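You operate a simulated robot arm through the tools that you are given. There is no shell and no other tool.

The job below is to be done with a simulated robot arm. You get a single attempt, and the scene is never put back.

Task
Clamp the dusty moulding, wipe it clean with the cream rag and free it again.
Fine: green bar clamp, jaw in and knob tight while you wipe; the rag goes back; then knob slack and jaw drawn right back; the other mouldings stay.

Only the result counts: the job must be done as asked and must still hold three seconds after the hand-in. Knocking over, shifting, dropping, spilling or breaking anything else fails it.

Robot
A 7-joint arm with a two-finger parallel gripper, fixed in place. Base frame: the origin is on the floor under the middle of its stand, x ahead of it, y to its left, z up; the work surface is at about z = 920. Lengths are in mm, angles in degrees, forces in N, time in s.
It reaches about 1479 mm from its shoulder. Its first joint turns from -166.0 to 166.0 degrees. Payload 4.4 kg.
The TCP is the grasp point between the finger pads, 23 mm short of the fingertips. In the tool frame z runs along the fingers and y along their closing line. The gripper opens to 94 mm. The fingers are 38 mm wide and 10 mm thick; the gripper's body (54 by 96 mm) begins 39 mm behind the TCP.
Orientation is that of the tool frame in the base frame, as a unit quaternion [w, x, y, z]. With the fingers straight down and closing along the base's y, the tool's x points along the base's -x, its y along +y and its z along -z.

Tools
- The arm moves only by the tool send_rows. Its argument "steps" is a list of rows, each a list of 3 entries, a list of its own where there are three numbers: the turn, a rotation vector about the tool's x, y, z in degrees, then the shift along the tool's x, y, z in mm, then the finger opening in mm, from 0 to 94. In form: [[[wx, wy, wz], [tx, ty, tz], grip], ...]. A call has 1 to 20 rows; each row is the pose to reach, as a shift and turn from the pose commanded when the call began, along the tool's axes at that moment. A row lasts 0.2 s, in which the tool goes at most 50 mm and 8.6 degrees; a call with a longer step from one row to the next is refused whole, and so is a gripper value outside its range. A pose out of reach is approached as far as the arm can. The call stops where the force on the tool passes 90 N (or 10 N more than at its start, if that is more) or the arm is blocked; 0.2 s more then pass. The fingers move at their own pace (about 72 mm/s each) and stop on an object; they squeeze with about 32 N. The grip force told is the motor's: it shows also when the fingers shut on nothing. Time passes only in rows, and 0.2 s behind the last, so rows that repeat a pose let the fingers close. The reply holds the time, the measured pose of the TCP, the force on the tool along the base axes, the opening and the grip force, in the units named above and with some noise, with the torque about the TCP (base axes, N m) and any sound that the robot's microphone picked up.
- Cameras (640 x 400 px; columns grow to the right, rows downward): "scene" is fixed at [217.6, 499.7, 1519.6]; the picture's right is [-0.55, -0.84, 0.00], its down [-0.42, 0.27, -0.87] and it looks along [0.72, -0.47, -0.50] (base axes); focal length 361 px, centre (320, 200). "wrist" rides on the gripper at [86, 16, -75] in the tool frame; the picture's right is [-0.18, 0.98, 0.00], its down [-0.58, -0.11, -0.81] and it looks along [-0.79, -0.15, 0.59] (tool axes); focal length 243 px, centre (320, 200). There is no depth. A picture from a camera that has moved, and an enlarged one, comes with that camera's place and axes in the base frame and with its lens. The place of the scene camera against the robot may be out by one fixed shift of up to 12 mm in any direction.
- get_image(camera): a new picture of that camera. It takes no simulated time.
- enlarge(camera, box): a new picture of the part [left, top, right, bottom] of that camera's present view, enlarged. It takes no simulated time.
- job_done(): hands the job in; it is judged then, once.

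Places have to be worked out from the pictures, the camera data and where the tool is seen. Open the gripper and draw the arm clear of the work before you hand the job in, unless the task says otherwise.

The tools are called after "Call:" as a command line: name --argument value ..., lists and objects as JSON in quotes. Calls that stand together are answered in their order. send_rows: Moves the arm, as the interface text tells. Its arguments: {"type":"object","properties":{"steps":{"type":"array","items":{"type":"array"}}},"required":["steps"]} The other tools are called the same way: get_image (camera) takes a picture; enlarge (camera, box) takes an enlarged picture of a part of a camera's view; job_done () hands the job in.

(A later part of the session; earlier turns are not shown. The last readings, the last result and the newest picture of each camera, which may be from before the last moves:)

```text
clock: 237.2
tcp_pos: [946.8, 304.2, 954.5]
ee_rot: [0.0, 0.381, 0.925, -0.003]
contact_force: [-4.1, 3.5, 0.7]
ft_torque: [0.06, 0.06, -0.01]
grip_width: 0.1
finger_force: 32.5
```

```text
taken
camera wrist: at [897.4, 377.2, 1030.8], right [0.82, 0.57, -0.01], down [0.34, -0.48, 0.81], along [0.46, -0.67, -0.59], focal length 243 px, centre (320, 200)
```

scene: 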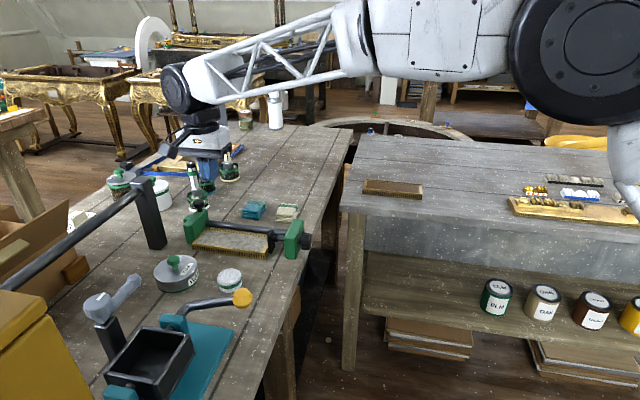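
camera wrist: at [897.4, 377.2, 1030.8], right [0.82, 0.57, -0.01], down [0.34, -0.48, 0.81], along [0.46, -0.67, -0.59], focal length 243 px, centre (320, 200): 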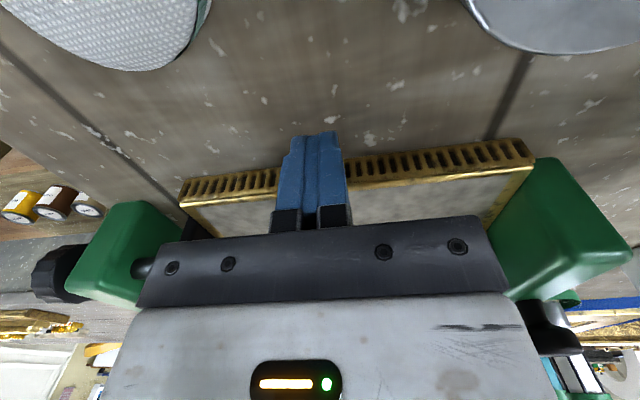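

One step was too long, so nothing moved. I'll split the retreat into smaller rows.

Call:
send_rows --steps '[[[0, 0, 0], [6, 0, 0], 0], [[0, 0, 0], [12, 0, 0], 0], [[0, 0, 0], [12, 0, -40], 0], [[0, 0, 0], [12, 0, -85], 0], [[0, 0, 0], [12, 0, -130], 30], [[0, 0, 0], [12, 0, -165], 66]]'

Call:
send_rows --steps '[[[0, 0, 0], [-30, 30, 0], 66], [[0, 0, 0], [-60, 60, 0], 66], [[0, 0, 0], [-90, 90, 0], 66], [[0, 0, 0], [-117, 121, 0], 66], [[0, 0, 0], [-117, 121, 30], 66], [[0, 0, 0], [-117, 121, 60], 66], [[0, 0, 0], [-117, 121, 65], 66]]'

Call:
get_image --camera "wrist"

```text
clock: 238.6
tcp_pos: [942.1, 312.7, 1120.0]
ee_rot: [-0.001, 0.381, 0.925, -0.004]
contact_force: [-0.1, 0.8, -0.5]
ft_torque: [0.01, -0.03, 0.02]
grip_width: 65.9
finger_force: 0.1
```

```text
clock: 240.2
tcp_pos: [1108.3, 315.9, 1054.9]
ee_rot: [-0.001, 0.381, 0.924, -0.004]
contact_force: [0.4, -0.4, 0.4]
ft_torque: [0.02, 0.04, -0.03]
grip_width: 66.0
finger_force: 0.0
```

```text
taken
camera wrist: at [1057.7, 389.8, 1130.6], right [0.82, 0.57, -0.01], down [0.34, -0.48, 0.81], along [0.46, -0.67, -0.59], focal length 243 px, centre (320, 200)
```

wrist: 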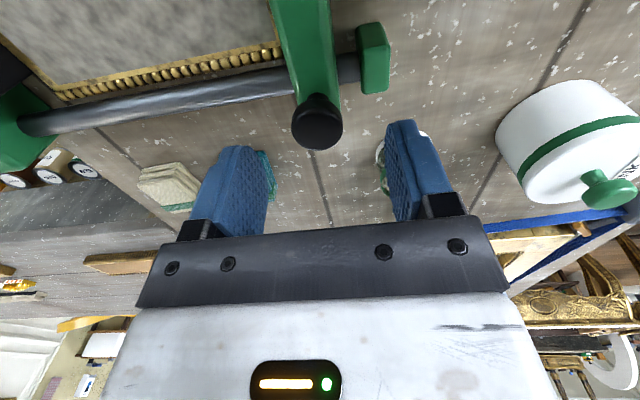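

I'll centre (1.7 mm), descend and grip, then make the pull reading and a fine inward push to find exactly where the collar turns green.

Call:
send_rows --steps '[[[0, 0, 0], [0, -1.7, 15], 66], [[0, 0, 0], [0, -1.7, 30], 66], [[0, 0, 0], [0, -1.7, 38], 66], [[0, 0, 0], [0, -1.7, 38], 50], [[0, 0, 0], [0, -1.7, 38], 36], [[0, 0, 0], [0, -1.7, 38], 20], [[0, 0, 0], [0, -1.7, 38], 20], [[0, 0, 0], [0, -1.7, 38], 20]]'

Call:
send_rows --steps '[[[0, 0, 0], [0, -0.5, 0], 20], [[0, 0, 0], [0, -0.5, 0], 20]]'

Call:
enlarge --camera "scene" --box '[250, 215, 320, 260]'

Call:
send_rows --steps '[[[0, 0, 0], [0, -0.5, 0], 20], [[0, 0, 0], [0, -0.5, 0], 20]]'

Call:
enlarge --camera "scene" --box '[250, 215, 320, 260]'

Call:
send_rows --steps '[[[0, 0, 0], [0, -0.5, 0], 20], [[0, 0, 0], [0, -0.5, 0], 20]]'

Call:
enlarge --camera "scene" --box '[250, 215, 320, 260]'

Call:
get_image --camera "wrist"

```text
clock: 242.0
tcp_pos: [1105.9, 313.8, 1016.9]
ee_rot: [-0.002, 0.381, 0.925, -0.004]
contact_force: [5.8, 3.7, -0.3]
ft_torque: [-0.01, -0.06, 0.02]
grip_width: 28.9
finger_force: 45.3
```

```text
clock: 242.6
tcp_pos: [1105.4, 314.4, 1016.5]
ee_rot: [-0.001, 0.381, 0.925, -0.003]
contact_force: [2.6, 5.9, -0.7]
ft_torque: [0.04, 0.0, 0.0]
grip_width: 29.2
finger_force: 44.6
```

```text
8.89 times, centred on (285, 238) of scene
camera zoom: at [217.6, 499.7, 1519.6], right [-0.55, -0.84, 0.0], down [-0.42, 0.27, -0.87], along [0.72, -0.47, -0.5], focal length 3210 px, centre (631, -133)
```

zoom: 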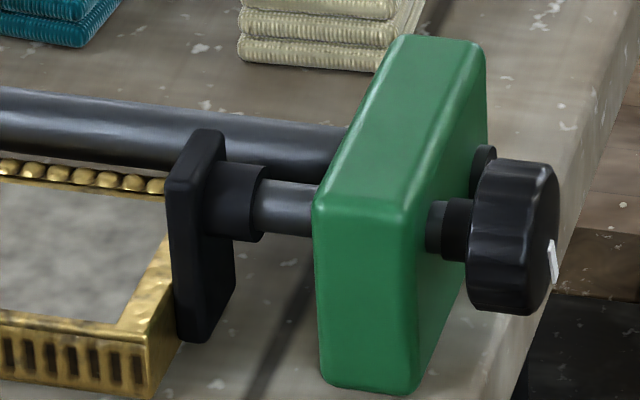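

```text
clock: 243.2
tcp_pos: [1105.3, 313.4, 1016.1]
ee_rot: [-0.002, 0.381, 0.924, -0.003]
contact_force: [5.5, 3.8, -3.7]
ft_torque: [-0.03, -0.08, 0.01]
grip_width: 29.1
finger_force: 45.1
```

```text
8.89 times, centred on (285, 238) of scene
camera zoom: at [217.6, 499.7, 1519.6], right [-0.55, -0.84, 0.0], down [-0.42, 0.27, -0.87], along [0.72, -0.47, -0.5], focal length 3210 px, centre (631, -133)
```

zoom: 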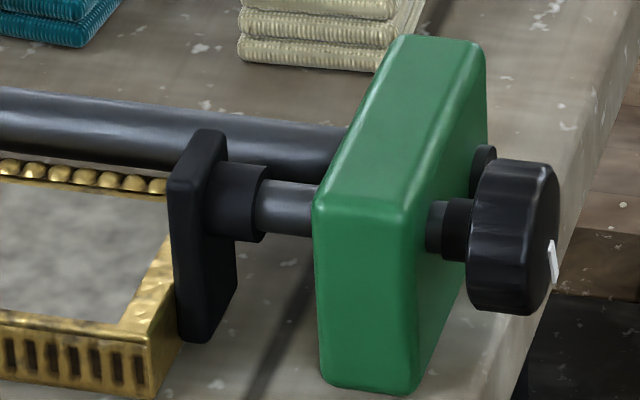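

```text
clock: 243.8
tcp_pos: [1105.9, 313.0, 1016.0]
ee_rot: [-0.002, 0.381, 0.925, -0.004]
contact_force: [8.6, 1.2, -9.0]
ft_torque: [-0.04, -0.06, -0.03]
grip_width: 29.0
finger_force: 45.4
```

```text
8.89 times, centred on (285, 238) of scene
camera zoom: at [217.6, 499.7, 1519.6], right [-0.55, -0.84, 0.0], down [-0.42, 0.27, -0.87], along [0.72, -0.47, -0.5], focal length 3210 px, centre (631, -133)
```

zoom: 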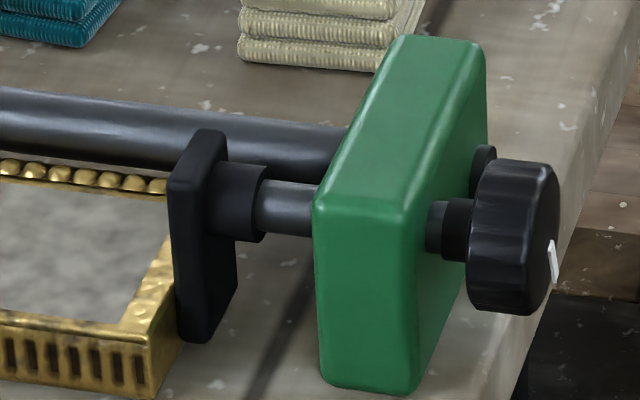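

```text
taken
camera wrist: at [1055.3, 387.2, 1092.1], right [0.82, 0.57, -0.01], down [0.34, -0.48, 0.81], along [0.45, -0.67, -0.59], focal length 243 px, centre (320, 200)
```

wrist: 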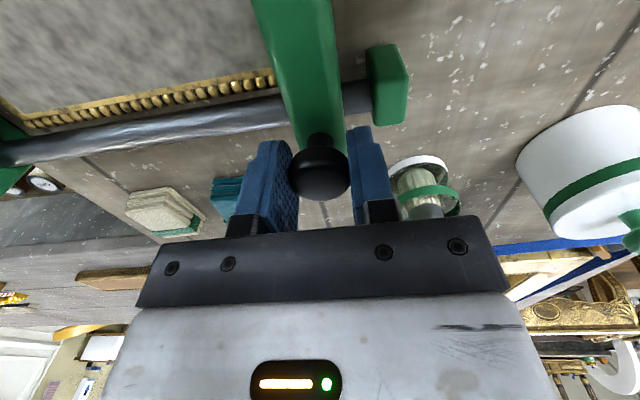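

The collar is still dark with 6.9 N. I'll now step outward in half-millimetres to separate friction from spring force and re-find the outward lock.

Call:
send_rows --steps '[[[0, 0, 0], [0, 0.3, 0], 20], [[0, 0, 0], [0, 0.3, 0], 20]]'

Call:
send_rows --steps '[[[0, 0, 0], [0, 0.3, 0], 20], [[0, 0, 0], [0, 0.3, 0], 20]]'

Call:
send_rows --steps '[[[0, 0, 0], [0, 0.4, 0], 20], [[0, 0, 0], [0, 0.4, 0], 20]]'

Call:
send_rows --steps '[[[0, 0, 0], [0, 0.5, 0], 20], [[0, 0, 0], [0, 0.5, 0], 20]]'

Call:
send_rows --steps '[[[0, 0, 0], [0, 0.5, 0], 20], [[0, 0, 0], [0, 0.5, 0], 20]]'

Call:
send_rows --steps '[[[0, 0, 0], [0, 0.5, 0], 20], [[0, 0, 0], [0, 0.5, 0], 20]]'

Call:
get_image --camera "wrist"

```text
clock: 244.4
tcp_pos: [1106.2, 314.7, 1015.5]
ee_rot: [-0.001, 0.381, 0.925, -0.004]
contact_force: [7.5, -3.2, -10.1]
ft_torque: [0.01, -0.01, -0.01]
grip_width: 29.1
finger_force: 45.1
```

```text
clock: 245.0
tcp_pos: [1106.8, 314.0, 1016.1]
ee_rot: [-0.002, 0.381, 0.924, -0.003]
contact_force: [9.9, -5.0, -12.0]
ft_torque: [0.01, -0.04, -0.01]
grip_width: 29.2
finger_force: 44.9
```

```text
clock: 245.6
tcp_pos: [1105.2, 313.6, 1016.6]
ee_rot: [-0.001, 0.381, 0.925, -0.004]
contact_force: [14.1, -5.7, -12.6]
ft_torque: [-0.08, -0.13, 0.01]
grip_width: 28.9
finger_force: 44.9
```

```text
clock: 246.2
tcp_pos: [1106.7, 314.7, 1016.1]
ee_rot: [-0.001, 0.382, 0.924, -0.003]
contact_force: [6.7, -10.4, -15.7]
ft_torque: [-0.08, -0.02, -0.02]
grip_width: 29.0
finger_force: 44.5
```

```text
clock: 246.8
tcp_pos: [1107.2, 315.7, 1016.2]
ee_rot: [0.0, 0.381, 0.925, -0.004]
contact_force: [-9.6, -14.0, -14.1]
ft_torque: [-0.05, 0.14, 0.04]
grip_width: 28.9
finger_force: 45.7
```

```text
clock: 247.4
tcp_pos: [1107.8, 315.9, 1016.6]
ee_rot: [-0.002, 0.381, 0.925, -0.004]
contact_force: [-37.6, -21.9, -12.7]
ft_torque: [-0.06, 0.43, -0.08]
grip_width: 29.0
finger_force: 45.4
```

```text
taken
camera wrist: at [1057.0, 389.0, 1092.3], right [0.82, 0.57, -0.01], down [0.34, -0.48, 0.81], along [0.45, -0.67, -0.59], focal length 243 px, centre (320, 200)
```

wrist: 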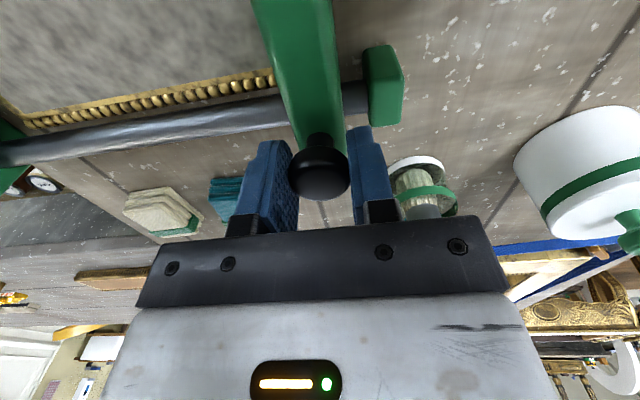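

There is definitely a hard stop outward at e≈1006 (42 N), 5 mm short of where the jaw started. To see if that stop is tied to the knob, I'll push the jaw in to back-drive the knob well below 256°, then pull outward past 1006.

Call:
send_rows --steps '[[[0, 0, 0], [0, -1.5, 0], 20], [[0, 0, 0], [0, -3, 0], 20], [[0, 0, 0], [0, -4.5, 0], 20], [[0, 0, 0], [0, -6, 0], 20], [[0, 0, 0], [0, -7.5, 0], 20], [[0, 0, 0], [0, -9, 0], 20], [[0, 0, 0], [0, -10, 0], 20], [[0, 0, 0], [0, -10, 0], 20]]'

Call:
enlarge --camera "scene" --box '[250, 215, 320, 260]'

Call:
send_rows --steps '[[[0, 0, 0], [0, 2, 0], 20], [[0, 0, 0], [0, 4, 0], 20], [[0, 0, 0], [0, 6, 0], 20], [[0, 0, 0], [0, 8, 0], 20], [[0, 0, 0], [0, 10, 0], 20], [[0, 0, 0], [0, 10.5, 0], 20]]'

Call:
send_rows --steps '[[[0, 0, 0], [0, 0.8, 0], 20], [[0, 0, 0], [0, 1.5, 0], 20]]'

Call:
enlarge --camera "scene" --box '[170, 180, 340, 280]'

Call:
get_image --camera "wrist"

```text
clock: 249.2
tcp_pos: [1099.8, 307.7, 1016.2]
ee_rot: [-0.002, 0.382, 0.924, -0.003]
contact_force: [7.0, 6.2, -17.7]
ft_torque: [0.05, -0.01, 0.06]
grip_width: 28.8
finger_force: 45.0
```

```text
8.89 times, centred on (285, 238) of scene
camera zoom: at [217.6, 499.7, 1519.6], right [-0.55, -0.84, 0.0], down [-0.42, 0.27, -0.87], along [0.72, -0.47, -0.5], focal length 3210 px, centre (631, -133)
```

zoom: 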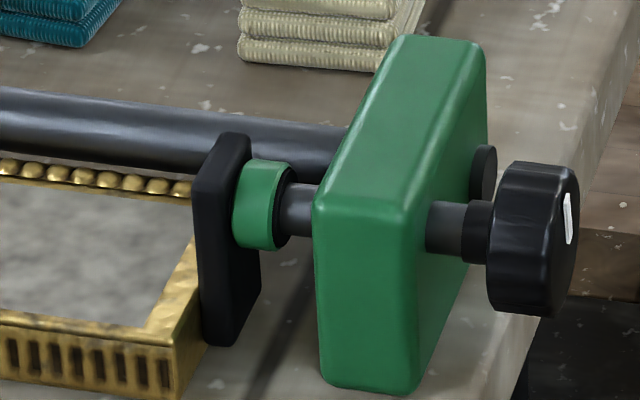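

```text
clock: 250.6
tcp_pos: [1107.0, 315.5, 1015.4]
ee_rot: [-0.003, 0.382, 0.924, -0.004]
contact_force: [-53.6, -27.1, -15.9]
ft_torque: [-0.14, 0.47, -0.17]
grip_width: 29.0
finger_force: 45.1
```

```text
clock: 251.1
tcp_pos: [1107.6, 315.5, 1016.6]
ee_rot: [-0.003, 0.382, 0.924, -0.005]
contact_force: [-42.8, -17.6, 5.6]
ft_torque: [-0.35, 0.41, -0.12]
grip_width: 28.8
finger_force: 45.6
stopped in row 2: the force on the tool passed its limit at 93 N (the readings are from after the stop); the commanded pose is now the measured one
```

```text
3.76 times, centred on (255, 230) of scene
camera zoom: at [217.6, 499.7, 1519.6], right [-0.55, -0.84, 0.0], down [-0.42, 0.27, -0.87], along [0.72, -0.47, -0.5], focal length 1360 px, centre (565, 87)
```

zoom: 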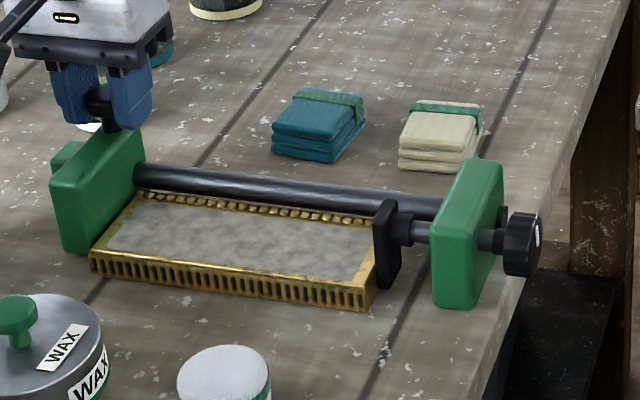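

```text
taken
camera wrist: at [1057.4, 389.2, 1092.6], right [0.82, 0.57, -0.01], down [0.34, -0.48, 0.81], along [0.45, -0.67, -0.59], focal length 243 px, centre (320, 200)
```

wrist: 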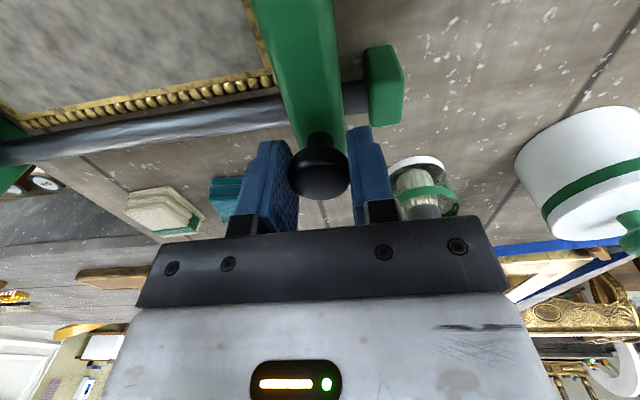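

Even with the knob back-driven to about 235° the jaw stops at e≈1006.5, yet it started at 1011. Either the lock latches until the knob is fully slack, or it's something else. I'll run the knob right back to slack by pushing the jaw in, then pull the jaw outward again.

Call:
send_rows --steps '[[[0, 0, 0], [0, -1.5, 0], 20], [[0, 0, 0], [0, -3, 0], 20], [[0, 0, 0], [0, -5, 0], 20], [[0, 0, 0], [0, -7, 0], 20], [[0, 0, 0], [0, -9, 0], 20], [[0, 0, 0], [0, -11, 0], 20], [[0, 0, 0], [0, -13, 0], 20], [[0, 0, 0], [0, -14.5, 0], 20], [[0, 0, 0], [0, -15.5, 0], 20], [[0, 0, 0], [0, -15.5, 0], 20]]'

Call:
enlarge --camera "scene" --box '[170, 180, 340, 280]'

Call:
send_rows --steps '[[[0, 0, 0], [0, 2, 0], 20], [[0, 0, 0], [0, 4, 0], 20], [[0, 0, 0], [0, 6, 0], 20], [[0, 0, 0], [0, 8, 0], 20], [[0, 0, 0], [0, 10, 0], 20], [[0, 0, 0], [0, 12, 0], 20], [[0, 0, 0], [0, 14, 0], 20], [[0, 0, 0], [0, 15.5, 0], 20]]'

Call:
send_rows --steps '[[[0, 0, 0], [0, 1, 0], 20], [[0, 0, 0], [0, 2, 0], 20], [[0, 0, 0], [0, 2, 0], 20]]'

Call:
get_image --camera "wrist"

Call:
enlarge --camera "scene" --box '[170, 180, 340, 280]'

```text
clock: 253.3
tcp_pos: [1097.8, 305.8, 1015.8]
ee_rot: [-0.003, 0.381, 0.925, -0.005]
contact_force: [2.8, 11.0, 9.4]
ft_torque: [0.09, 0.0, 0.04]
grip_width: 29.0
finger_force: 44.7
```

```text
3.76 times, centred on (255, 230) of scene
camera zoom: at [217.6, 499.7, 1519.6], right [-0.55, -0.84, 0.0], down [-0.42, 0.27, -0.87], along [0.72, -0.47, -0.5], focal length 1360 px, centre (565, 87)
```

zoom: 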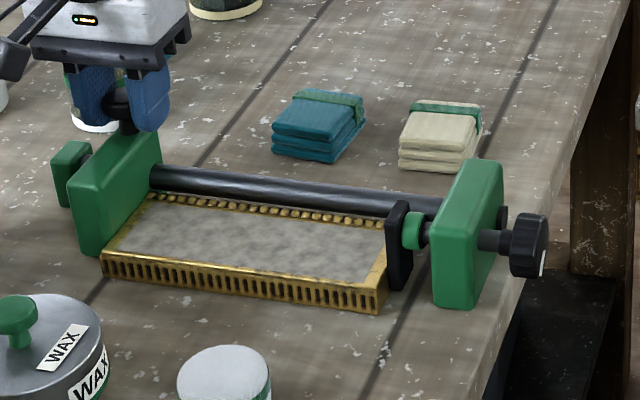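

```text
clock: 255.1
tcp_pos: [1107.8, 316.8, 1016.5]
ee_rot: [-0.004, 0.382, 0.924, -0.005]
contact_force: [-46.6, -25.6, 13.5]
ft_torque: [-0.43, 0.42, -0.09]
grip_width: 28.9
finger_force: 44.8
```

```text
clock: 255.6
tcp_pos: [1107.5, 315.6, 1015.3]
ee_rot: [-0.004, 0.382, 0.924, -0.007]
contact_force: [-50.8, -19.2, 8.7]
ft_torque: [-0.25, 0.57, -0.14]
grip_width: 29.2
finger_force: 45.2
stopped in row 2: the force on the tool passed its limit at 93 N (the readings are from after the stop); the commanded pose is now the measured one
```

```text
taken
camera wrist: at [1057.9, 389.3, 1092.5], right [0.82, 0.57, -0.02], down [0.35, -0.48, 0.81], along [0.45, -0.67, -0.59], focal length 243 px, centre (320, 200)
```

wrist: 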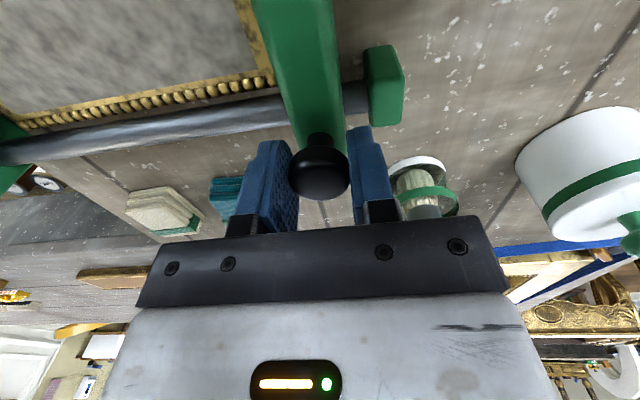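

```text
3.76 times, centred on (255, 230) of scene
camera zoom: at [217.6, 499.7, 1519.6], right [-0.55, -0.84, 0.0], down [-0.42, 0.27, -0.87], along [0.72, -0.47, -0.5], focal length 1360 px, centre (565, 87)
```

zoom: 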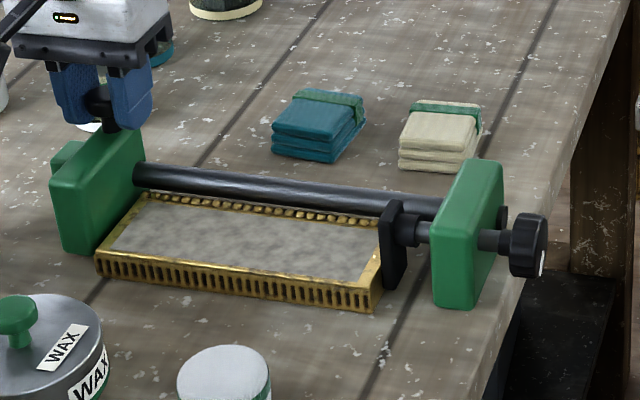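

The jaw still stops at e≈1007 with the knob nearly slack (mark about 15–30°). The lock may only release when the knob is fully slack, so I'll go turn it counter-clockwise to its stop and then recheck the jaw.

Call:
send_rows --steps '[[[0, 0, 0], [0, -1.5, 0], 20], [[0, 0, 0], [0, -1.5, 0], 34], [[0, 0, 0], [0, -1.5, 0], 50], [[0, 0, 0], [0, -1.5, -20], 66], [[0, 0, 0], [0, -1.5, -60], 66], [[0, 0, 0], [0, -1.5, -105], 66], [[0, 0, 0], [0, -1.5, -150], 66], [[0, 0, 0], [0, -1.5, -165], 66]]'

Call:
send_rows --steps '[[[-7.5, 0, 0], [4, -34, 0], 66], [[-15, 0, 0], [8, -68, 0], 66], [[-22.5, 0, 0], [12, -102, 0], 66], [[-30, 0, 0], [16, -136, 0], 66], [[-37.5, 0, 0], [21, -170, 0], 66], [[-45, 0, 0], [25, -204, 0], 66], [[-52.5, 0, 0], [29, -238, 0], 66], [[-60, 0, 0], [33, -272, 0], 66], [[-67.5, 0, 0], [37, -306, 0], 66], [[-75, 0, 0], [41, -340, 0], 66], [[-82.5, 0, 0], [46, -374, 0], 66], [[-90, 0, 0], [50, -412, 0], 66], [[-90, 0, 0], [50, -412, 0], 66]]'

Call:
send_rows --steps '[[[0, 0, 8], [0, -17, 0], 60], [[0, 0, 16], [0, -34, 0], 60], [[0, 0, 24], [0, -52, 0], 60], [[0, 0, 32], [0, -70, 0], 60], [[0, 0, 40], [0, -88, 0], 60], [[0, 0, 48], [0, -106, 0], 60], [[0, 0, 56], [0, -124, 0], 60], [[0, 0, 64], [0, -142, 0], 60], [[0, 0, 72], [0, -160, 0], 60], [[0, 0, 80], [0, -178, 0], 60], [[0, 0, 88], [0, -196, 0], 60], [[0, 0, 96], [0, -210, 0], 60], [[0, 0, 104], [0, -215, 0], 60], [[0, 0, 110], [0, -215, 0], 60], [[0, 0, 110], [0, -215, 0], 60]]'

Call:
get_image --camera "wrist"

Call:
enlarge --camera "wrist" --box '[270, 40, 390, 130]'

```text
clock: 257.4
tcp_pos: [1109.4, 317.8, 1181.9]
ee_rot: [-0.004, 0.381, 0.924, -0.006]
contact_force: [0.2, 0.1, -0.9]
ft_torque: [-0.02, 0.0, -0.04]
grip_width: 65.8
finger_force: 0.0
```

```text
clock: 260.2
tcp_pos: [783.3, 60.6, 1186.8]
ee_rot: [0.267, 0.273, 0.657, 0.65]
contact_force: [-0.7, 0.2, 0.7]
ft_torque: [-0.02, 0.0, 0.01]
grip_width: 66.0
finger_force: 0.0
```

```text
clock: 263.4
tcp_pos: [781.1, 58.9, 971.1]
ee_rot: [-0.379, 0.695, 0.153, 0.591]
contact_force: [-0.2, 0.5, -0.2]
ft_torque: [0.03, 0.03, 0.02]
grip_width: 60.0
finger_force: 0.0
```

```text
taken
camera wrist: at [759.9, -25.1, 1049.6], right [0.6, -0.61, -0.51], down [-0.79, -0.36, -0.5], along [0.12, 0.7, -0.7], focal length 243 px, centre (320, 200)
```

wrist: 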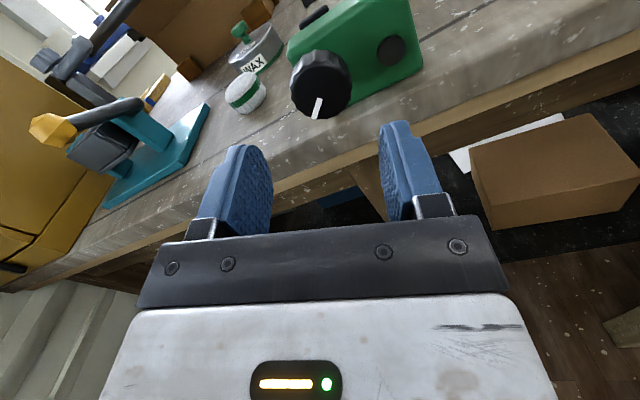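

```text
4.44 times, centred on (330, 85) of wrist
camera zoom: at [759.9, -25.1, 1049.6], right [0.6, -0.61, -0.51], down [-0.79, -0.36, -0.5], along [0.12, 0.7, -0.7], focal length 1078 px, centre (276, 711)
```

zoom: 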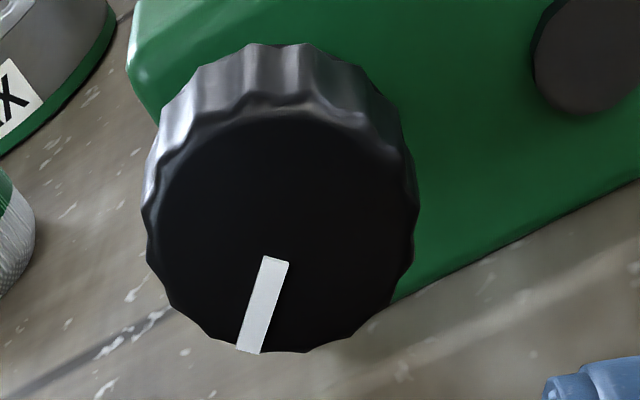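

The mark shows the knob at about +29°, so it isn't fully slack. I'll grip it and turn counter-clockwise about 45°, expecting to meet the stop.

Call:
send_rows --steps '[[[0, 0, 0], [-3.9, 0.8, 25], 60], [[0, 0, 0], [-3.9, 0.8, 50], 60], [[0, 0, 0], [-3.9, 0.8, 77], 60], [[0, 0, 0], [-3.9, 0.8, 77], 60], [[0, 0, 0], [-3.9, 0.8, 77], 46], [[0, 0, 0], [-3.9, 0.8, 77], 30], [[0, 0, 0], [-3.9, 0.8, 77], 30]]'

Call:
send_rows --steps '[[[0, 0, -7], [0, 0, -0.2], 30], [[0, 0, -14], [0, 0, -0.5], 30], [[0, 0, -21], [0, 0, -0.7], 30], [[0, 0, -28], [0, 0, -1.0], 30], [[0, 0, -35], [0, 0, -1.0], 30]]'

Call:
send_rows --steps '[[[0, 0, -7], [0, 0, 0], 30], [[0, 0, -14], [0, 0, 0], 30]]'

Call:
get_image --camera "wrist"

```text
clock: 265.0
tcp_pos: [834.0, 113.1, 964.7]
ee_rot: [-0.379, 0.695, 0.154, 0.591]
contact_force: [-10.6, 12.6, 5.2]
ft_torque: [0.07, -0.09, 0.42]
grip_width: 41.3
finger_force: 45.0
```

```text
clock: 266.2
tcp_pos: [833.5, 111.8, 965.8]
ee_rot: [-0.182, 0.617, 0.356, 0.678]
contact_force: [9.3, -5.4, -18.0]
ft_torque: [-0.04, 0.15, -0.54]
grip_width: 41.1
finger_force: 45.0
```

```text
clock: 266.8
tcp_pos: [834.6, 111.4, 965.6]
ee_rot: [-0.101, 0.569, 0.428, 0.695]
contact_force: [14.7, -25.2, -19.2]
ft_torque: [0.32, 0.47, -0.61]
grip_width: 41.5
finger_force: 45.3
```

```text
taken
camera wrist: at [762.7, 79.8, 1051.8], right [0.68, -0.67, 0.31], down [-0.44, -0.71, -0.55], along [0.59, 0.23, -0.77], focal length 243 px, centre (320, 200)
```

wrist: 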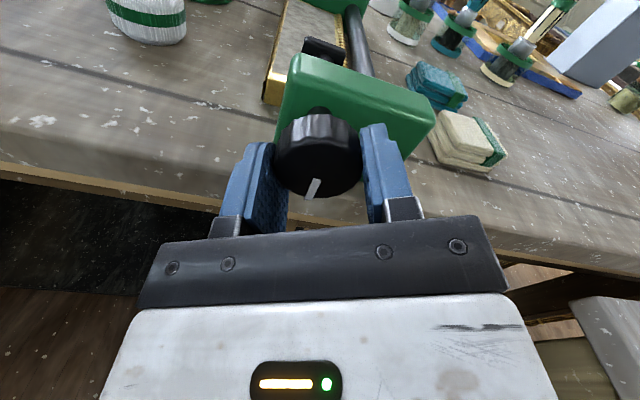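

The knob went about 46° counter-clockwise and now resists with about 0.56 Nm. I'll turn a little further to confirm it's at its slack stop.

Call:
send_rows --steps '[[[0, 0, -7], [0, 0, 0], 30], [[0, 0, -14], [0, 0, 0], 30], [[0, 0, -21], [0, 0, 0], 30]]'

Call:
enlarge --camera "wrist" --box '[270, 100, 370, 210]'

Call:
enlarge --camera "scene" --box '[170, 180, 340, 280]'

```text
clock: 267.6
tcp_pos: [835.1, 112.3, 966.6]
ee_rot: [0.029, 0.481, 0.524, 0.702]
contact_force: [13.0, -10.5, 7.2]
ft_torque: [1.12, 0.87, -0.32]
grip_width: 40.7
finger_force: 44.6
```

```text
3.64 times, centred on (320, 155) of wrist
camera zoom: at [742.8, 99.7, 1037.4], right [0.55, -0.54, 0.63], down [-0.31, -0.84, -0.45], along [0.77, 0.05, -0.63], focal length 882 px, centre (320, 364)
```

zoom: 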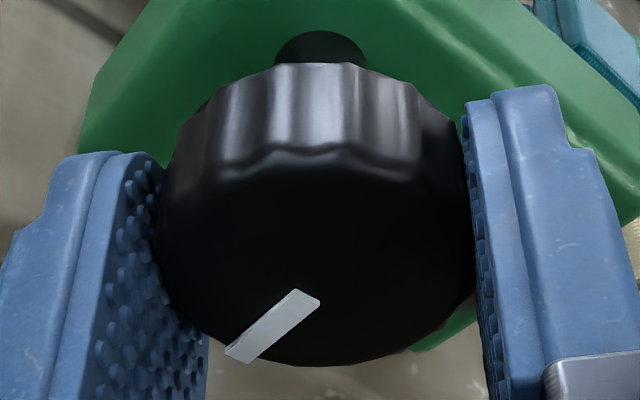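

```text
3.76 times, centred on (255, 230) of scene
camera zoom: at [217.6, 499.7, 1519.6], right [-0.55, -0.84, 0.0], down [-0.42, 0.27, -0.87], along [0.72, -0.47, -0.5], focal length 1360 px, centre (565, 87)
```

zoom: 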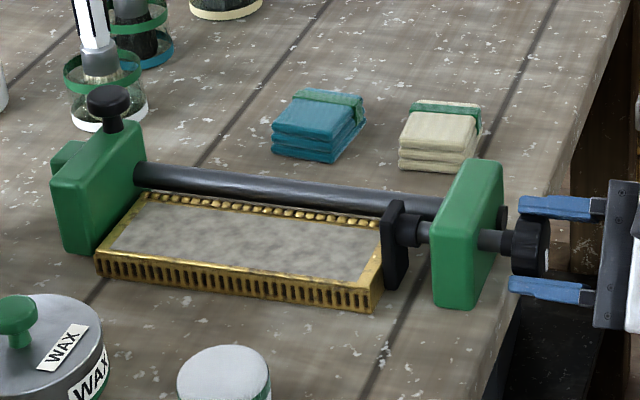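

The knob is at its slack stop (1.4 Nm). I'll release it, back out and go pull the jaw outward again.

Call:
send_rows --steps '[[[0, 0, 0], [0, 0, 0], 46], [[0, 0, 0], [0, 0, 0], 54], [[0, 0, 0], [0, 0, -10], 54], [[0, 0, 0], [0, 0, -45], 54], [[0, 0, 0], [0, 0, -82], 60], [[0, 0, -8], [10, 12, -82], 60], [[0, 0, -16], [25, 30, -82], 60], [[0, 0, -24], [40, 48, -82], 60], [[0, 0, -32], [56, 66, -82], 60], [[0, 0, -40], [72, 86, -82], 60], [[0, 0, -40], [90, 107, -82], 60], [[0, 0, -40], [110, 131, -82], 60], [[0, 0, -40], [130, 155, -82], 60], [[0, 0, -40], [137, 164, -82], 60]]'

Call:
send_rows --steps '[[[7.5, 0, 0], [-4, 0, 34], 66], [[15, 0, 0], [-8, 0, 68], 66], [[22.5, 0, 0], [-12, 0, 102], 66], [[30, 0, 0], [-16, 0, 136], 66], [[37.5, 0, 0], [-21, 0, 170], 66], [[45, 0, 0], [-25, 0, 204], 66], [[52.5, 0, 0], [-29, 0, 238], 66], [[60, 0, 0], [-33, 0, 272], 66], [[67.5, 0, 0], [-37, 0, 306], 66], [[75, 0, 0], [-41, 0, 340], 66], [[82.5, 0, 0], [-46, 0, 374], 66], [[90, 0, 0], [-50, 0, 412], 66], [[90, 0, 0], [-50, 0, 412], 66]]'

Call:
get_image --camera "wrist"

```text
clock: 270.6
tcp_pos: [777.1, 53.9, 1180.8]
ee_rot: [0.267, 0.272, 0.658, 0.649]
contact_force: [-0.4, -0.1, 0.0]
ft_torque: [0.02, 0.05, -0.01]
grip_width: 59.9
finger_force: 0.0
```

```text
clock: 273.4
tcp_pos: [1107.6, 310.2, 1174.3]
ee_rot: [-0.005, 0.382, 0.924, -0.007]
contact_force: [0.8, -0.7, -0.4]
ft_torque: [-0.02, 0.03, 0.0]
grip_width: 65.9
finger_force: 0.0
```

```text
taken
camera wrist: at [1058.3, 384.1, 1250.4], right [0.82, 0.57, -0.02], down [0.35, -0.48, 0.81], along [0.45, -0.67, -0.59], focal length 243 px, centre (320, 200)
```

wrist: 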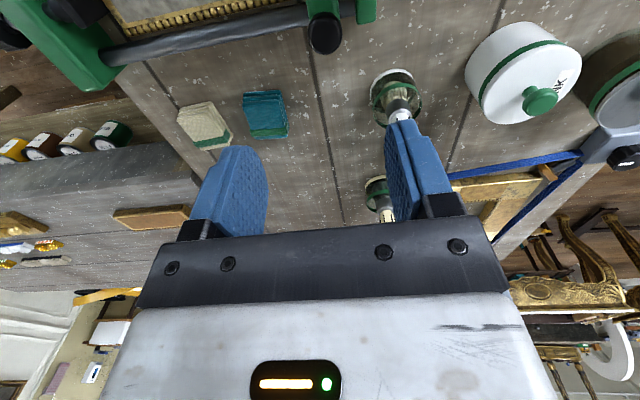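

There's a slight tilt (about 1°) accumulated in the hand; I'll correct that while descending part-way and re-centring on the handle.

Call:
send_rows --steps '[[[-0.5, 0, 0], [1.5, 2, 40], 66], [[-0.96, 0, 0], [3, 3.8, 80], 66], [[-0.96, 0, 0], [3, 3.8, 115], 66], [[-0.96, 0, 0], [3, 3.8, 120], 66]]'

Call:
get_image --camera "wrist"

```text
clock: 274.4
tcp_pos: [1105.3, 316.5, 1055.5]
ee_rot: [-0.001, 0.383, 0.924, 0.002]
contact_force: [-0.2, -0.9, -0.1]
ft_torque: [0.02, -0.01, 0.02]
grip_width: 66.0
finger_force: 0.0
```

```text
taken
camera wrist: at [1054.2, 388.9, 1131.6], right [0.82, 0.57, 0.0], down [0.34, -0.49, 0.8], along [0.46, -0.66, -0.59], focal length 243 px, centre (320, 200)
```

wrist: 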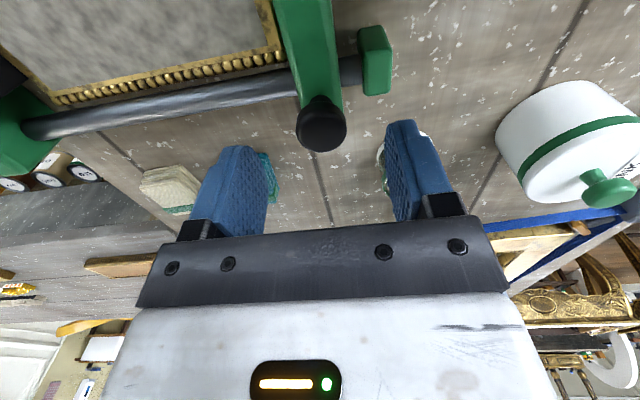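

Aligned now. I'll descend, grip, and pull the jaw outward step by step.

Call:
send_rows --steps '[[[0, 0, 0], [0, 0.6, 15], 66], [[0, 0, 0], [0, 0.6, 30], 66], [[0, 0, 0], [0, 0.6, 39], 66], [[0, 0, 0], [0, 0.6, 39], 50], [[0, 0, 0], [0, 0.6, 39], 36], [[0, 0, 0], [0, 0.6, 39], 20], [[0, 0, 0], [0, 0.6, 39], 20], [[0, 0, 0], [0, 0.6, 39], 20]]'

Call:
send_rows --steps '[[[0, 0, 0], [0, 0.7, 0], 20], [[0, 0, 0], [0, 1.4, 0], 20], [[0, 0, 0], [0, 2.1, 0], 20]]'

Call:
send_rows --steps '[[[0, 0, 0], [0, 0.7, 0], 20], [[0, 0, 0], [0, 1.4, 0], 20], [[0, 0, 0], [0, 2.1, 0], 20]]'

Call:
get_image --camera "wrist"

```text
clock: 276.2
tcp_pos: [1104.9, 315.6, 1016.9]
ee_rot: [-0.001, 0.382, 0.924, 0.002]
contact_force: [0.4, 0.2, -0.6]
ft_torque: [0.0, -0.01, 0.02]
grip_width: 28.9
finger_force: 45.1
```

```text
clock: 277.0
tcp_pos: [1105.0, 318.1, 1016.9]
ee_rot: [0.0, 0.382, 0.924, 0.002]
contact_force: [3.7, -4.7, 4.2]
ft_torque: [0.0, 0.05, -0.03]
grip_width: 28.9
finger_force: 45.4
```

```text
clock: 277.8
tcp_pos: [1107.3, 320.0, 1015.4]
ee_rot: [0.0, 0.382, 0.924, 0.003]
contact_force: [10.2, -9.4, 4.7]
ft_torque: [-0.15, -0.08, -0.06]
grip_width: 28.7
finger_force: 44.8
```

```text
taken
camera wrist: at [1057.1, 392.3, 1093.0], right [0.82, 0.57, 0.0], down [0.33, -0.49, 0.8], along [0.46, -0.66, -0.59], focal length 243 px, centre (320, 200)
```

wrist: 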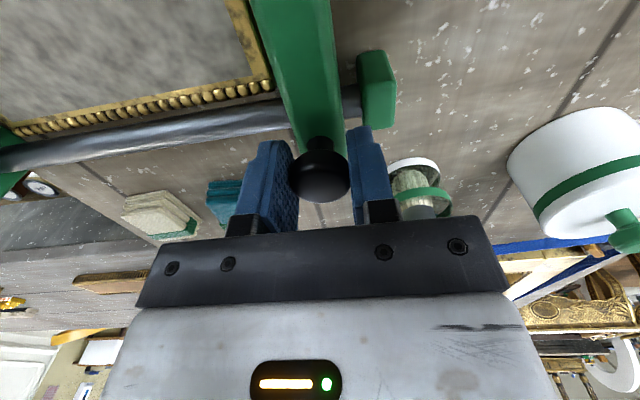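

Now the jaw slides out freely past 1007 (to 1008.9): so the lock is real. It latches when the knob goes tight and only releases when the knob is fully slack, which means all my later tightenings were using the old latched position. With it properly released, I'll redo the natural order: push the jaw in to the moulding first.

Call:
send_rows --steps '[[[0, 0, 0], [-0.4, -2, 0], 20], [[0, 0, 0], [-0.4, -4, 0], 20], [[0, 0, 0], [-0.4, -6, 0], 20], [[0, 0, 0], [-0.4, -8, 0], 20], [[0, 0, 0], [-0.4, -10, 0], 20], [[0, 0, 0], [-0.4, -12, 0], 20], [[0, 0, 0], [-0.4, -13.5, 0], 20], [[0, 0, 0], [-0.4, -14.5, 0], 20], [[0, 0, 0], [-0.4, -14.5, 0], 20]]'

Call:
enlarge --camera "scene" --box '[170, 180, 340, 280]'

Call:
get_image --camera "wrist"

```text
clock: 279.8
tcp_pos: [1098.4, 309.4, 1017.0]
ee_rot: [-0.001, 0.381, 0.924, 0.003]
contact_force: [10.2, -6.8, 11.5]
ft_torque: [-0.12, -0.17, 0.02]
grip_width: 28.8
finger_force: 45.2
```

```text
3.76 times, centred on (255, 230) of scene
camera zoom: at [217.6, 499.7, 1519.6], right [-0.55, -0.84, 0.0], down [-0.42, 0.27, -0.87], along [0.72, -0.47, -0.5], focal length 1360 px, centre (565, 87)
```

zoom: 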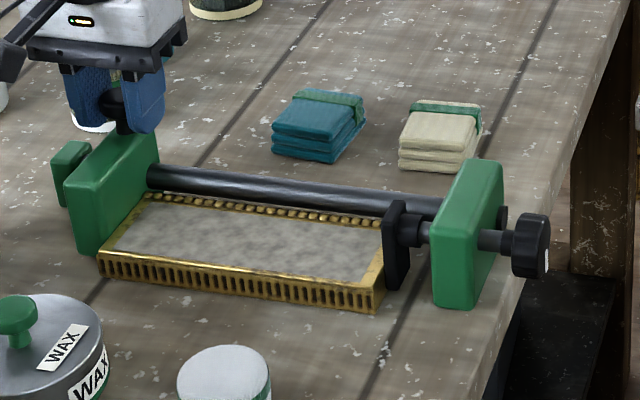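

```text
taken
camera wrist: at [1046.7, 382.1, 1092.9], right [0.82, 0.57, 0.0], down [0.33, -0.49, 0.8], along [0.46, -0.66, -0.59], focal length 243 px, centre (320, 200)
```

wrist: 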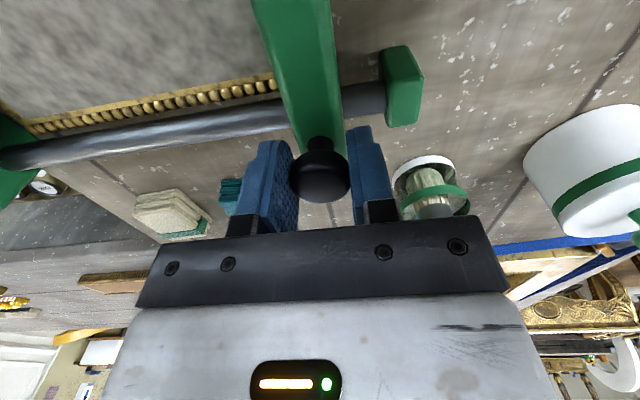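

The jaw is just meeting the moulding (e≈994, 2.4 N). I'll seat it another 1 mm, release gently, and head for the knob.

Call:
send_rows --steps '[[[0, 0, 0], [0, -1.2, 0], 20], [[0, 0, 0], [0, -1.2, 0], 20], [[0, 0, 0], [0, -0.6, 0], 20], [[0, 0, 0], [0, 0, 0], 20], [[0, 0, 0], [0, 0, 0], 32], [[0, 0, 0], [0, 0, 0], 50], [[0, 0, 0], [0, 0, -25], 66], [[0, 0, 0], [0, 3, -65], 66], [[0, 0, 0], [0, 3, -110], 66], [[0, 0, 0], [0, 3, -155], 66], [[0, 0, 0], [0, 3, -165], 66]]'

Call:
send_rows --steps '[[[-7.5, 0, 0], [4, -33, 0], 66], [[-15, 0, 0], [8, -66, 0], 66], [[-22.5, 0, 0], [12, -99, 0], 66], [[-30, 0, 0], [16, -132, 0], 66], [[-37.5, 0, 0], [21, -165, 0], 66], [[-45, 0, 0], [25, -198, 0], 66], [[-52.5, 0, 0], [29, -231, 0], 66], [[-60, 0, 0], [33, -264, 0], 66], [[-67.5, 0, 0], [37, -297, 0], 66], [[-75, 0, 0], [41, -330, 0], 66], [[-82.5, 0, 0], [46, -366, 0], 66], [[-90, 0, 0], [50, -402, 0], 66], [[-90, 0, 0], [50, -402, 0], 66]]'

Call:
send_rows --steps '[[[0, 0, -8], [0, -15, 0], 60], [[0, 0, -16], [0, -30, 0], 60], [[0, 0, -24], [0, -45, 0], 60], [[0, 0, -32], [0, -60, 0], 60], [[0, 0, -40], [0, -75, 0], 60], [[0, 0, -48], [0, -90, 0], 60], [[0, 0, -56], [0, -105, 0], 60], [[0, 0, -64], [0, -120, 0], 60], [[0, 0, -72], [0, -135, 0], 60], [[0, 0, -80], [0, -150, 0], 60], [[0, 0, -88], [0, -165, 0], 60], [[0, 0, -96], [0, -180, 0], 60], [[0, 0, -104], [0, -195, 0], 60], [[0, 0, -112], [0, -207, 0], 60], [[0, 0, -120], [0, -212, 0], 60], [[0, 0, -120], [0, -212, 0], 60]]'

Call:
get_image --camera "wrist"

Call:
enlarge --camera "scene" --box '[170, 180, 340, 280]'

```text
clock: 282.2
tcp_pos: [1099.5, 309.7, 1178.9]
ee_rot: [-0.001, 0.381, 0.924, 0.001]
contact_force: [0.1, 1.0, -0.1]
ft_torque: [0.0, -0.03, 0.01]
grip_width: 66.0
finger_force: 0.1
```

```text
clock: 285.0
tcp_pos: [780.6, 59.3, 1179.0]
ee_rot: [0.27, 0.27, 0.652, 0.655]
contact_force: [-0.1, 0.5, 0.3]
ft_torque: [-0.02, -0.04, 0.01]
grip_width: 66.2
finger_force: 0.1
```

```text
clock: 288.4
tcp_pos: [780.6, 62.1, 968.1]
ee_rot: [0.702, -0.43, 0.56, 0.094]
contact_force: [0.5, -0.3, -0.1]
ft_torque: [0.0, -0.04, 0.0]
grip_width: 60.0
finger_force: 0.0
```

```text
taken
camera wrist: at [748.3, -10.1, 886.8], right [-0.67, 0.67, -0.33], down [-0.71, -0.44, 0.56], along [0.23, 0.61, 0.76], focal length 243 px, centre (320, 200)
```

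wrist: 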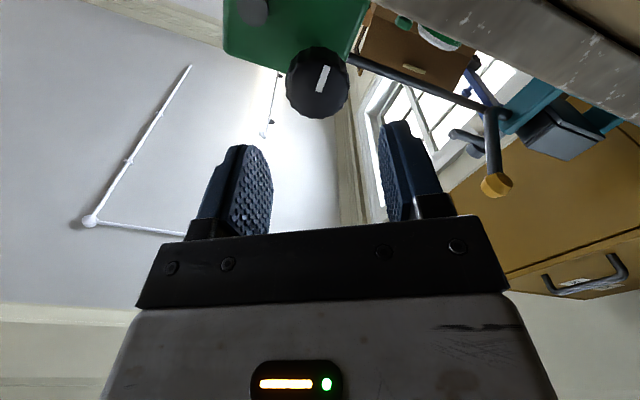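

```text
3.76 times, centred on (255, 230) of scene
camera zoom: at [217.6, 499.7, 1519.6], right [-0.55, -0.84, 0.0], down [-0.42, 0.27, -0.87], along [0.72, -0.47, -0.5], focal length 1360 px, centre (565, 87)
```

zoom: 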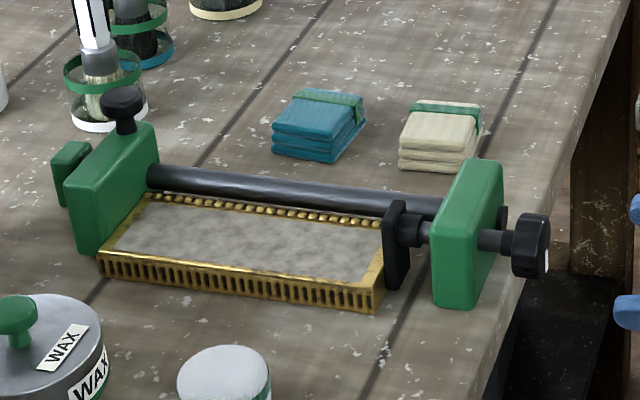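

Knob at about −20° (its slack stop), jaw in contact. I'll grip the knob and start turning clockwise, watching whether the freshly released lock now catches the jaw earlier.

Call:
send_rows --steps '[[[0, 0, 0], [0.5, -2.9, 25], 60], [[0, 0, 0], [0.5, -2.9, 50], 60], [[0, 0, 0], [0.5, -2.9, 74.5], 60], [[0, 0, 0], [0.5, -2.9, 74.5], 60], [[0, 0, 0], [0.5, -2.9, 74.5], 46], [[0, 0, 0], [0.5, -2.9, 74.5], 30], [[0, 0, 0], [0.5, -2.9, 74.5], 30]]'

Call:
send_rows --steps '[[[0, 0, 8], [0, 0, 0.3], 30], [[0, 0, 16], [0, 0, 0.6], 30], [[0, 0, 24], [0, 0, 0.9], 30], [[0, 0, 32], [0, 0, 1.2], 30], [[0, 0, 40], [0, 0, 1.4], 30], [[0, 0, 48], [0, 0, 1.7], 30], [[0, 0, 56], [0, 0, 2.0], 30], [[0, 0, 64], [0, 0, 2.3], 30], [[0, 0, 72], [0, 0, 2.6], 30], [[0, 0, 80], [0, 0, 2.8], 30], [[0, 0, 88], [0, 0, 3.1], 30], [[0, 0, 96], [0, 0, 3.4], 30], [[0, 0, 104], [0, 0, 3.7], 30], [[0, 0, 112], [0, 0, 4.0], 30], [[0, 0, 120], [0, 0, 4.2], 30]]'

Call:
enlarge --camera "scene" --box '[170, 180, 340, 280]'

Call:
get_image --camera "wrist"

```text
clock: 290.0
tcp_pos: [835.2, 113.1, 967.6]
ee_rot: [0.702, -0.43, 0.56, 0.095]
contact_force: [-19.2, 21.9, -3.9]
ft_torque: [0.23, -0.1, -0.01]
grip_width: 41.2
finger_force: 44.9
```

```text
clock: 293.2
tcp_pos: [838.3, 115.0, 968.2]
ee_rot: [0.267, 0.272, 0.652, 0.656]
contact_force: [-19.9, 17.8, -24.3]
ft_torque: [-0.43, 0.37, 0.24]
grip_width: 41.4
finger_force: 45.0
```

```text
3.76 times, centred on (255, 230) of scene
camera zoom: at [217.6, 499.7, 1519.6], right [-0.55, -0.84, 0.0], down [-0.42, 0.27, -0.87], along [0.72, -0.47, -0.5], focal length 1360 px, centre (565, 87)
```

zoom: 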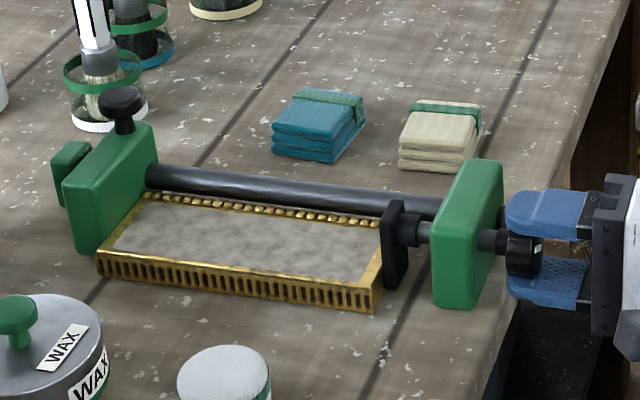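

```text
taken
camera wrist: at [723.3, 124.6, 986.2], right [0.13, -0.14, 0.98], down [-0.16, -0.98, -0.11], along [0.98, -0.14, -0.15], focal length 243 px, centre (320, 200)
```

wrist: 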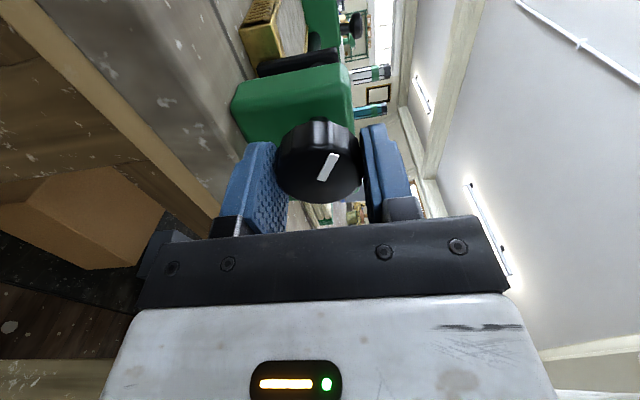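

This time the jaw has stayed put (still at its pushed-in place) after 120° of turning: the fresh lock is holding it. I'll turn on in steps and watch the collar.

Call:
send_rows --steps '[[[0, 0, 8], [0.5, -0.9, 0.2], 30], [[0, 0, 16], [0.7, -1.2, 0.4], 30], [[0, 0, 24], [0.7, -1.2, 0.7], 30], [[0, 0, 32], [0.7, -1.2, 1.0], 30]]'

Call:
enlarge --camera "scene" --box '[170, 180, 340, 280]'

Call:
get_image --camera "wrist"

```text
clock: 294.2
tcp_pos: [837.8, 116.2, 968.3]
ee_rot: [0.077, 0.441, 0.552, 0.704]
contact_force: [-14.5, 7.3, -23.8]
ft_torque: [-0.4, 0.34, 0.16]
grip_width: 41.5
finger_force: 45.5
```

```text
3.76 times, centred on (255, 230) of scene
camera zoom: at [217.6, 499.7, 1519.6], right [-0.55, -0.84, 0.0], down [-0.42, 0.27, -0.87], along [0.72, -0.47, -0.5], focal length 1360 px, centre (565, 87)
```

zoom: 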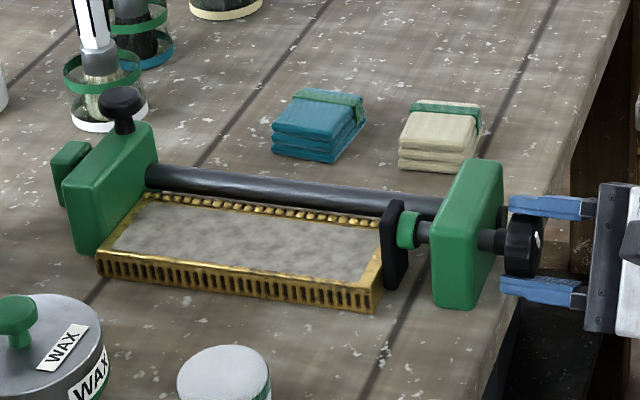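

```text
taken
camera wrist: at [739.5, 109.9, 1029.1], right [0.48, -0.48, 0.73], down [-0.26, -0.88, -0.4], along [0.84, 0.0, -0.55], focal length 243 px, centre (320, 200)
```

wrist: 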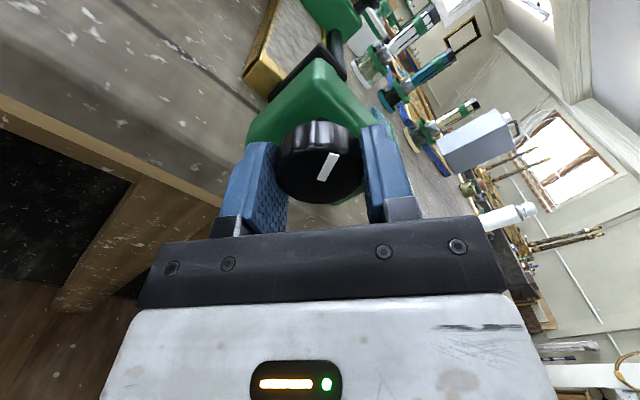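

The collar has turned green with the jaw holding by itself — the clamp works as intended. I'll give it a little more margin (16°), then release the knob and check it stays green.

Call:
send_rows --steps '[[[0, 0, 8], [0, -0.6, 0.2], 30], [[0, 0, 16], [0, -0.8, 0.4], 30], [[0, 0, 16], [0, -0.8, 0.4], 30]]'

Call:
send_rows --steps '[[[0, 0, 0], [0, 0, 0], 46], [[0, 0, 0], [0, 0, 0], 54], [[0, 0, 0], [0, 0, -10], 54], [[0, 0, 0], [0, 0, -45], 54], [[0, 0, 0], [0, 0, -80], 60]]'

Call:
enlarge --camera "scene" --box '[170, 180, 340, 280]'

Call:
get_image --camera "wrist"

```text
clock: 295.0
tcp_pos: [838.3, 117.3, 967.5]
ee_rot: [-0.021, 0.513, 0.485, 0.708]
contact_force: [0.2, -3.5, -18.4]
ft_torque: [-0.36, 0.34, 0.15]
grip_width: 41.1
finger_force: 45.2
```

```text
clock: 296.2
tcp_pos: [780.2, 58.3, 966.6]
ee_rot: [-0.021, 0.512, 0.486, 0.708]
contact_force: [0.5, 0.0, 0.2]
ft_torque: [0.0, 0.0, -0.03]
grip_width: 60.1
finger_force: 0.1
```

```text
3.76 times, centred on (255, 230) of scene
camera zoom: at [217.6, 499.7, 1519.6], right [-0.55, -0.84, 0.0], down [-0.42, 0.27, -0.87], along [0.72, -0.47, -0.5], focal length 1360 px, centre (565, 87)
```

zoom: 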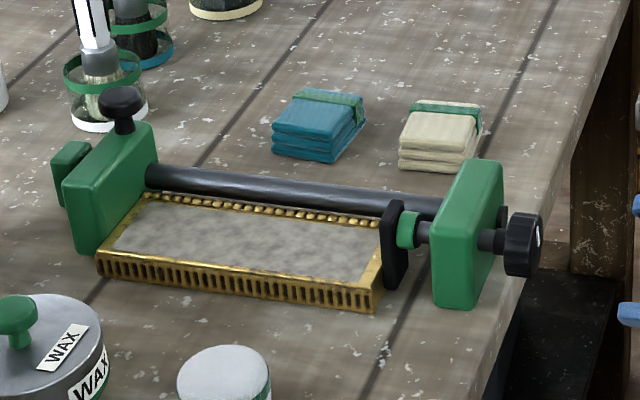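

```text
taken
camera wrist: at [695.6, 38.8, 1043.3], right [0.6, -0.6, 0.52], down [-0.35, -0.79, -0.51], along [0.72, 0.13, -0.69], focal length 243 px, centre (320, 200)
```

wrist: 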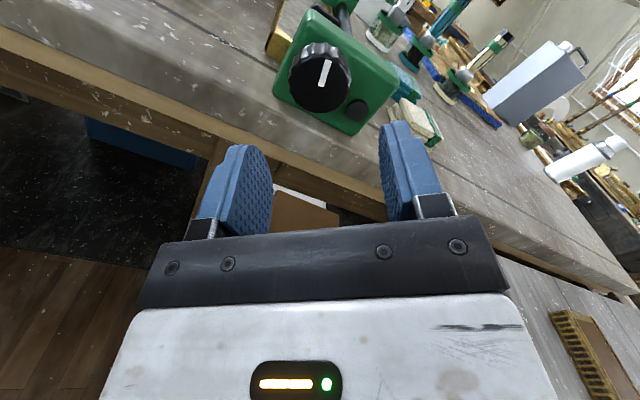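

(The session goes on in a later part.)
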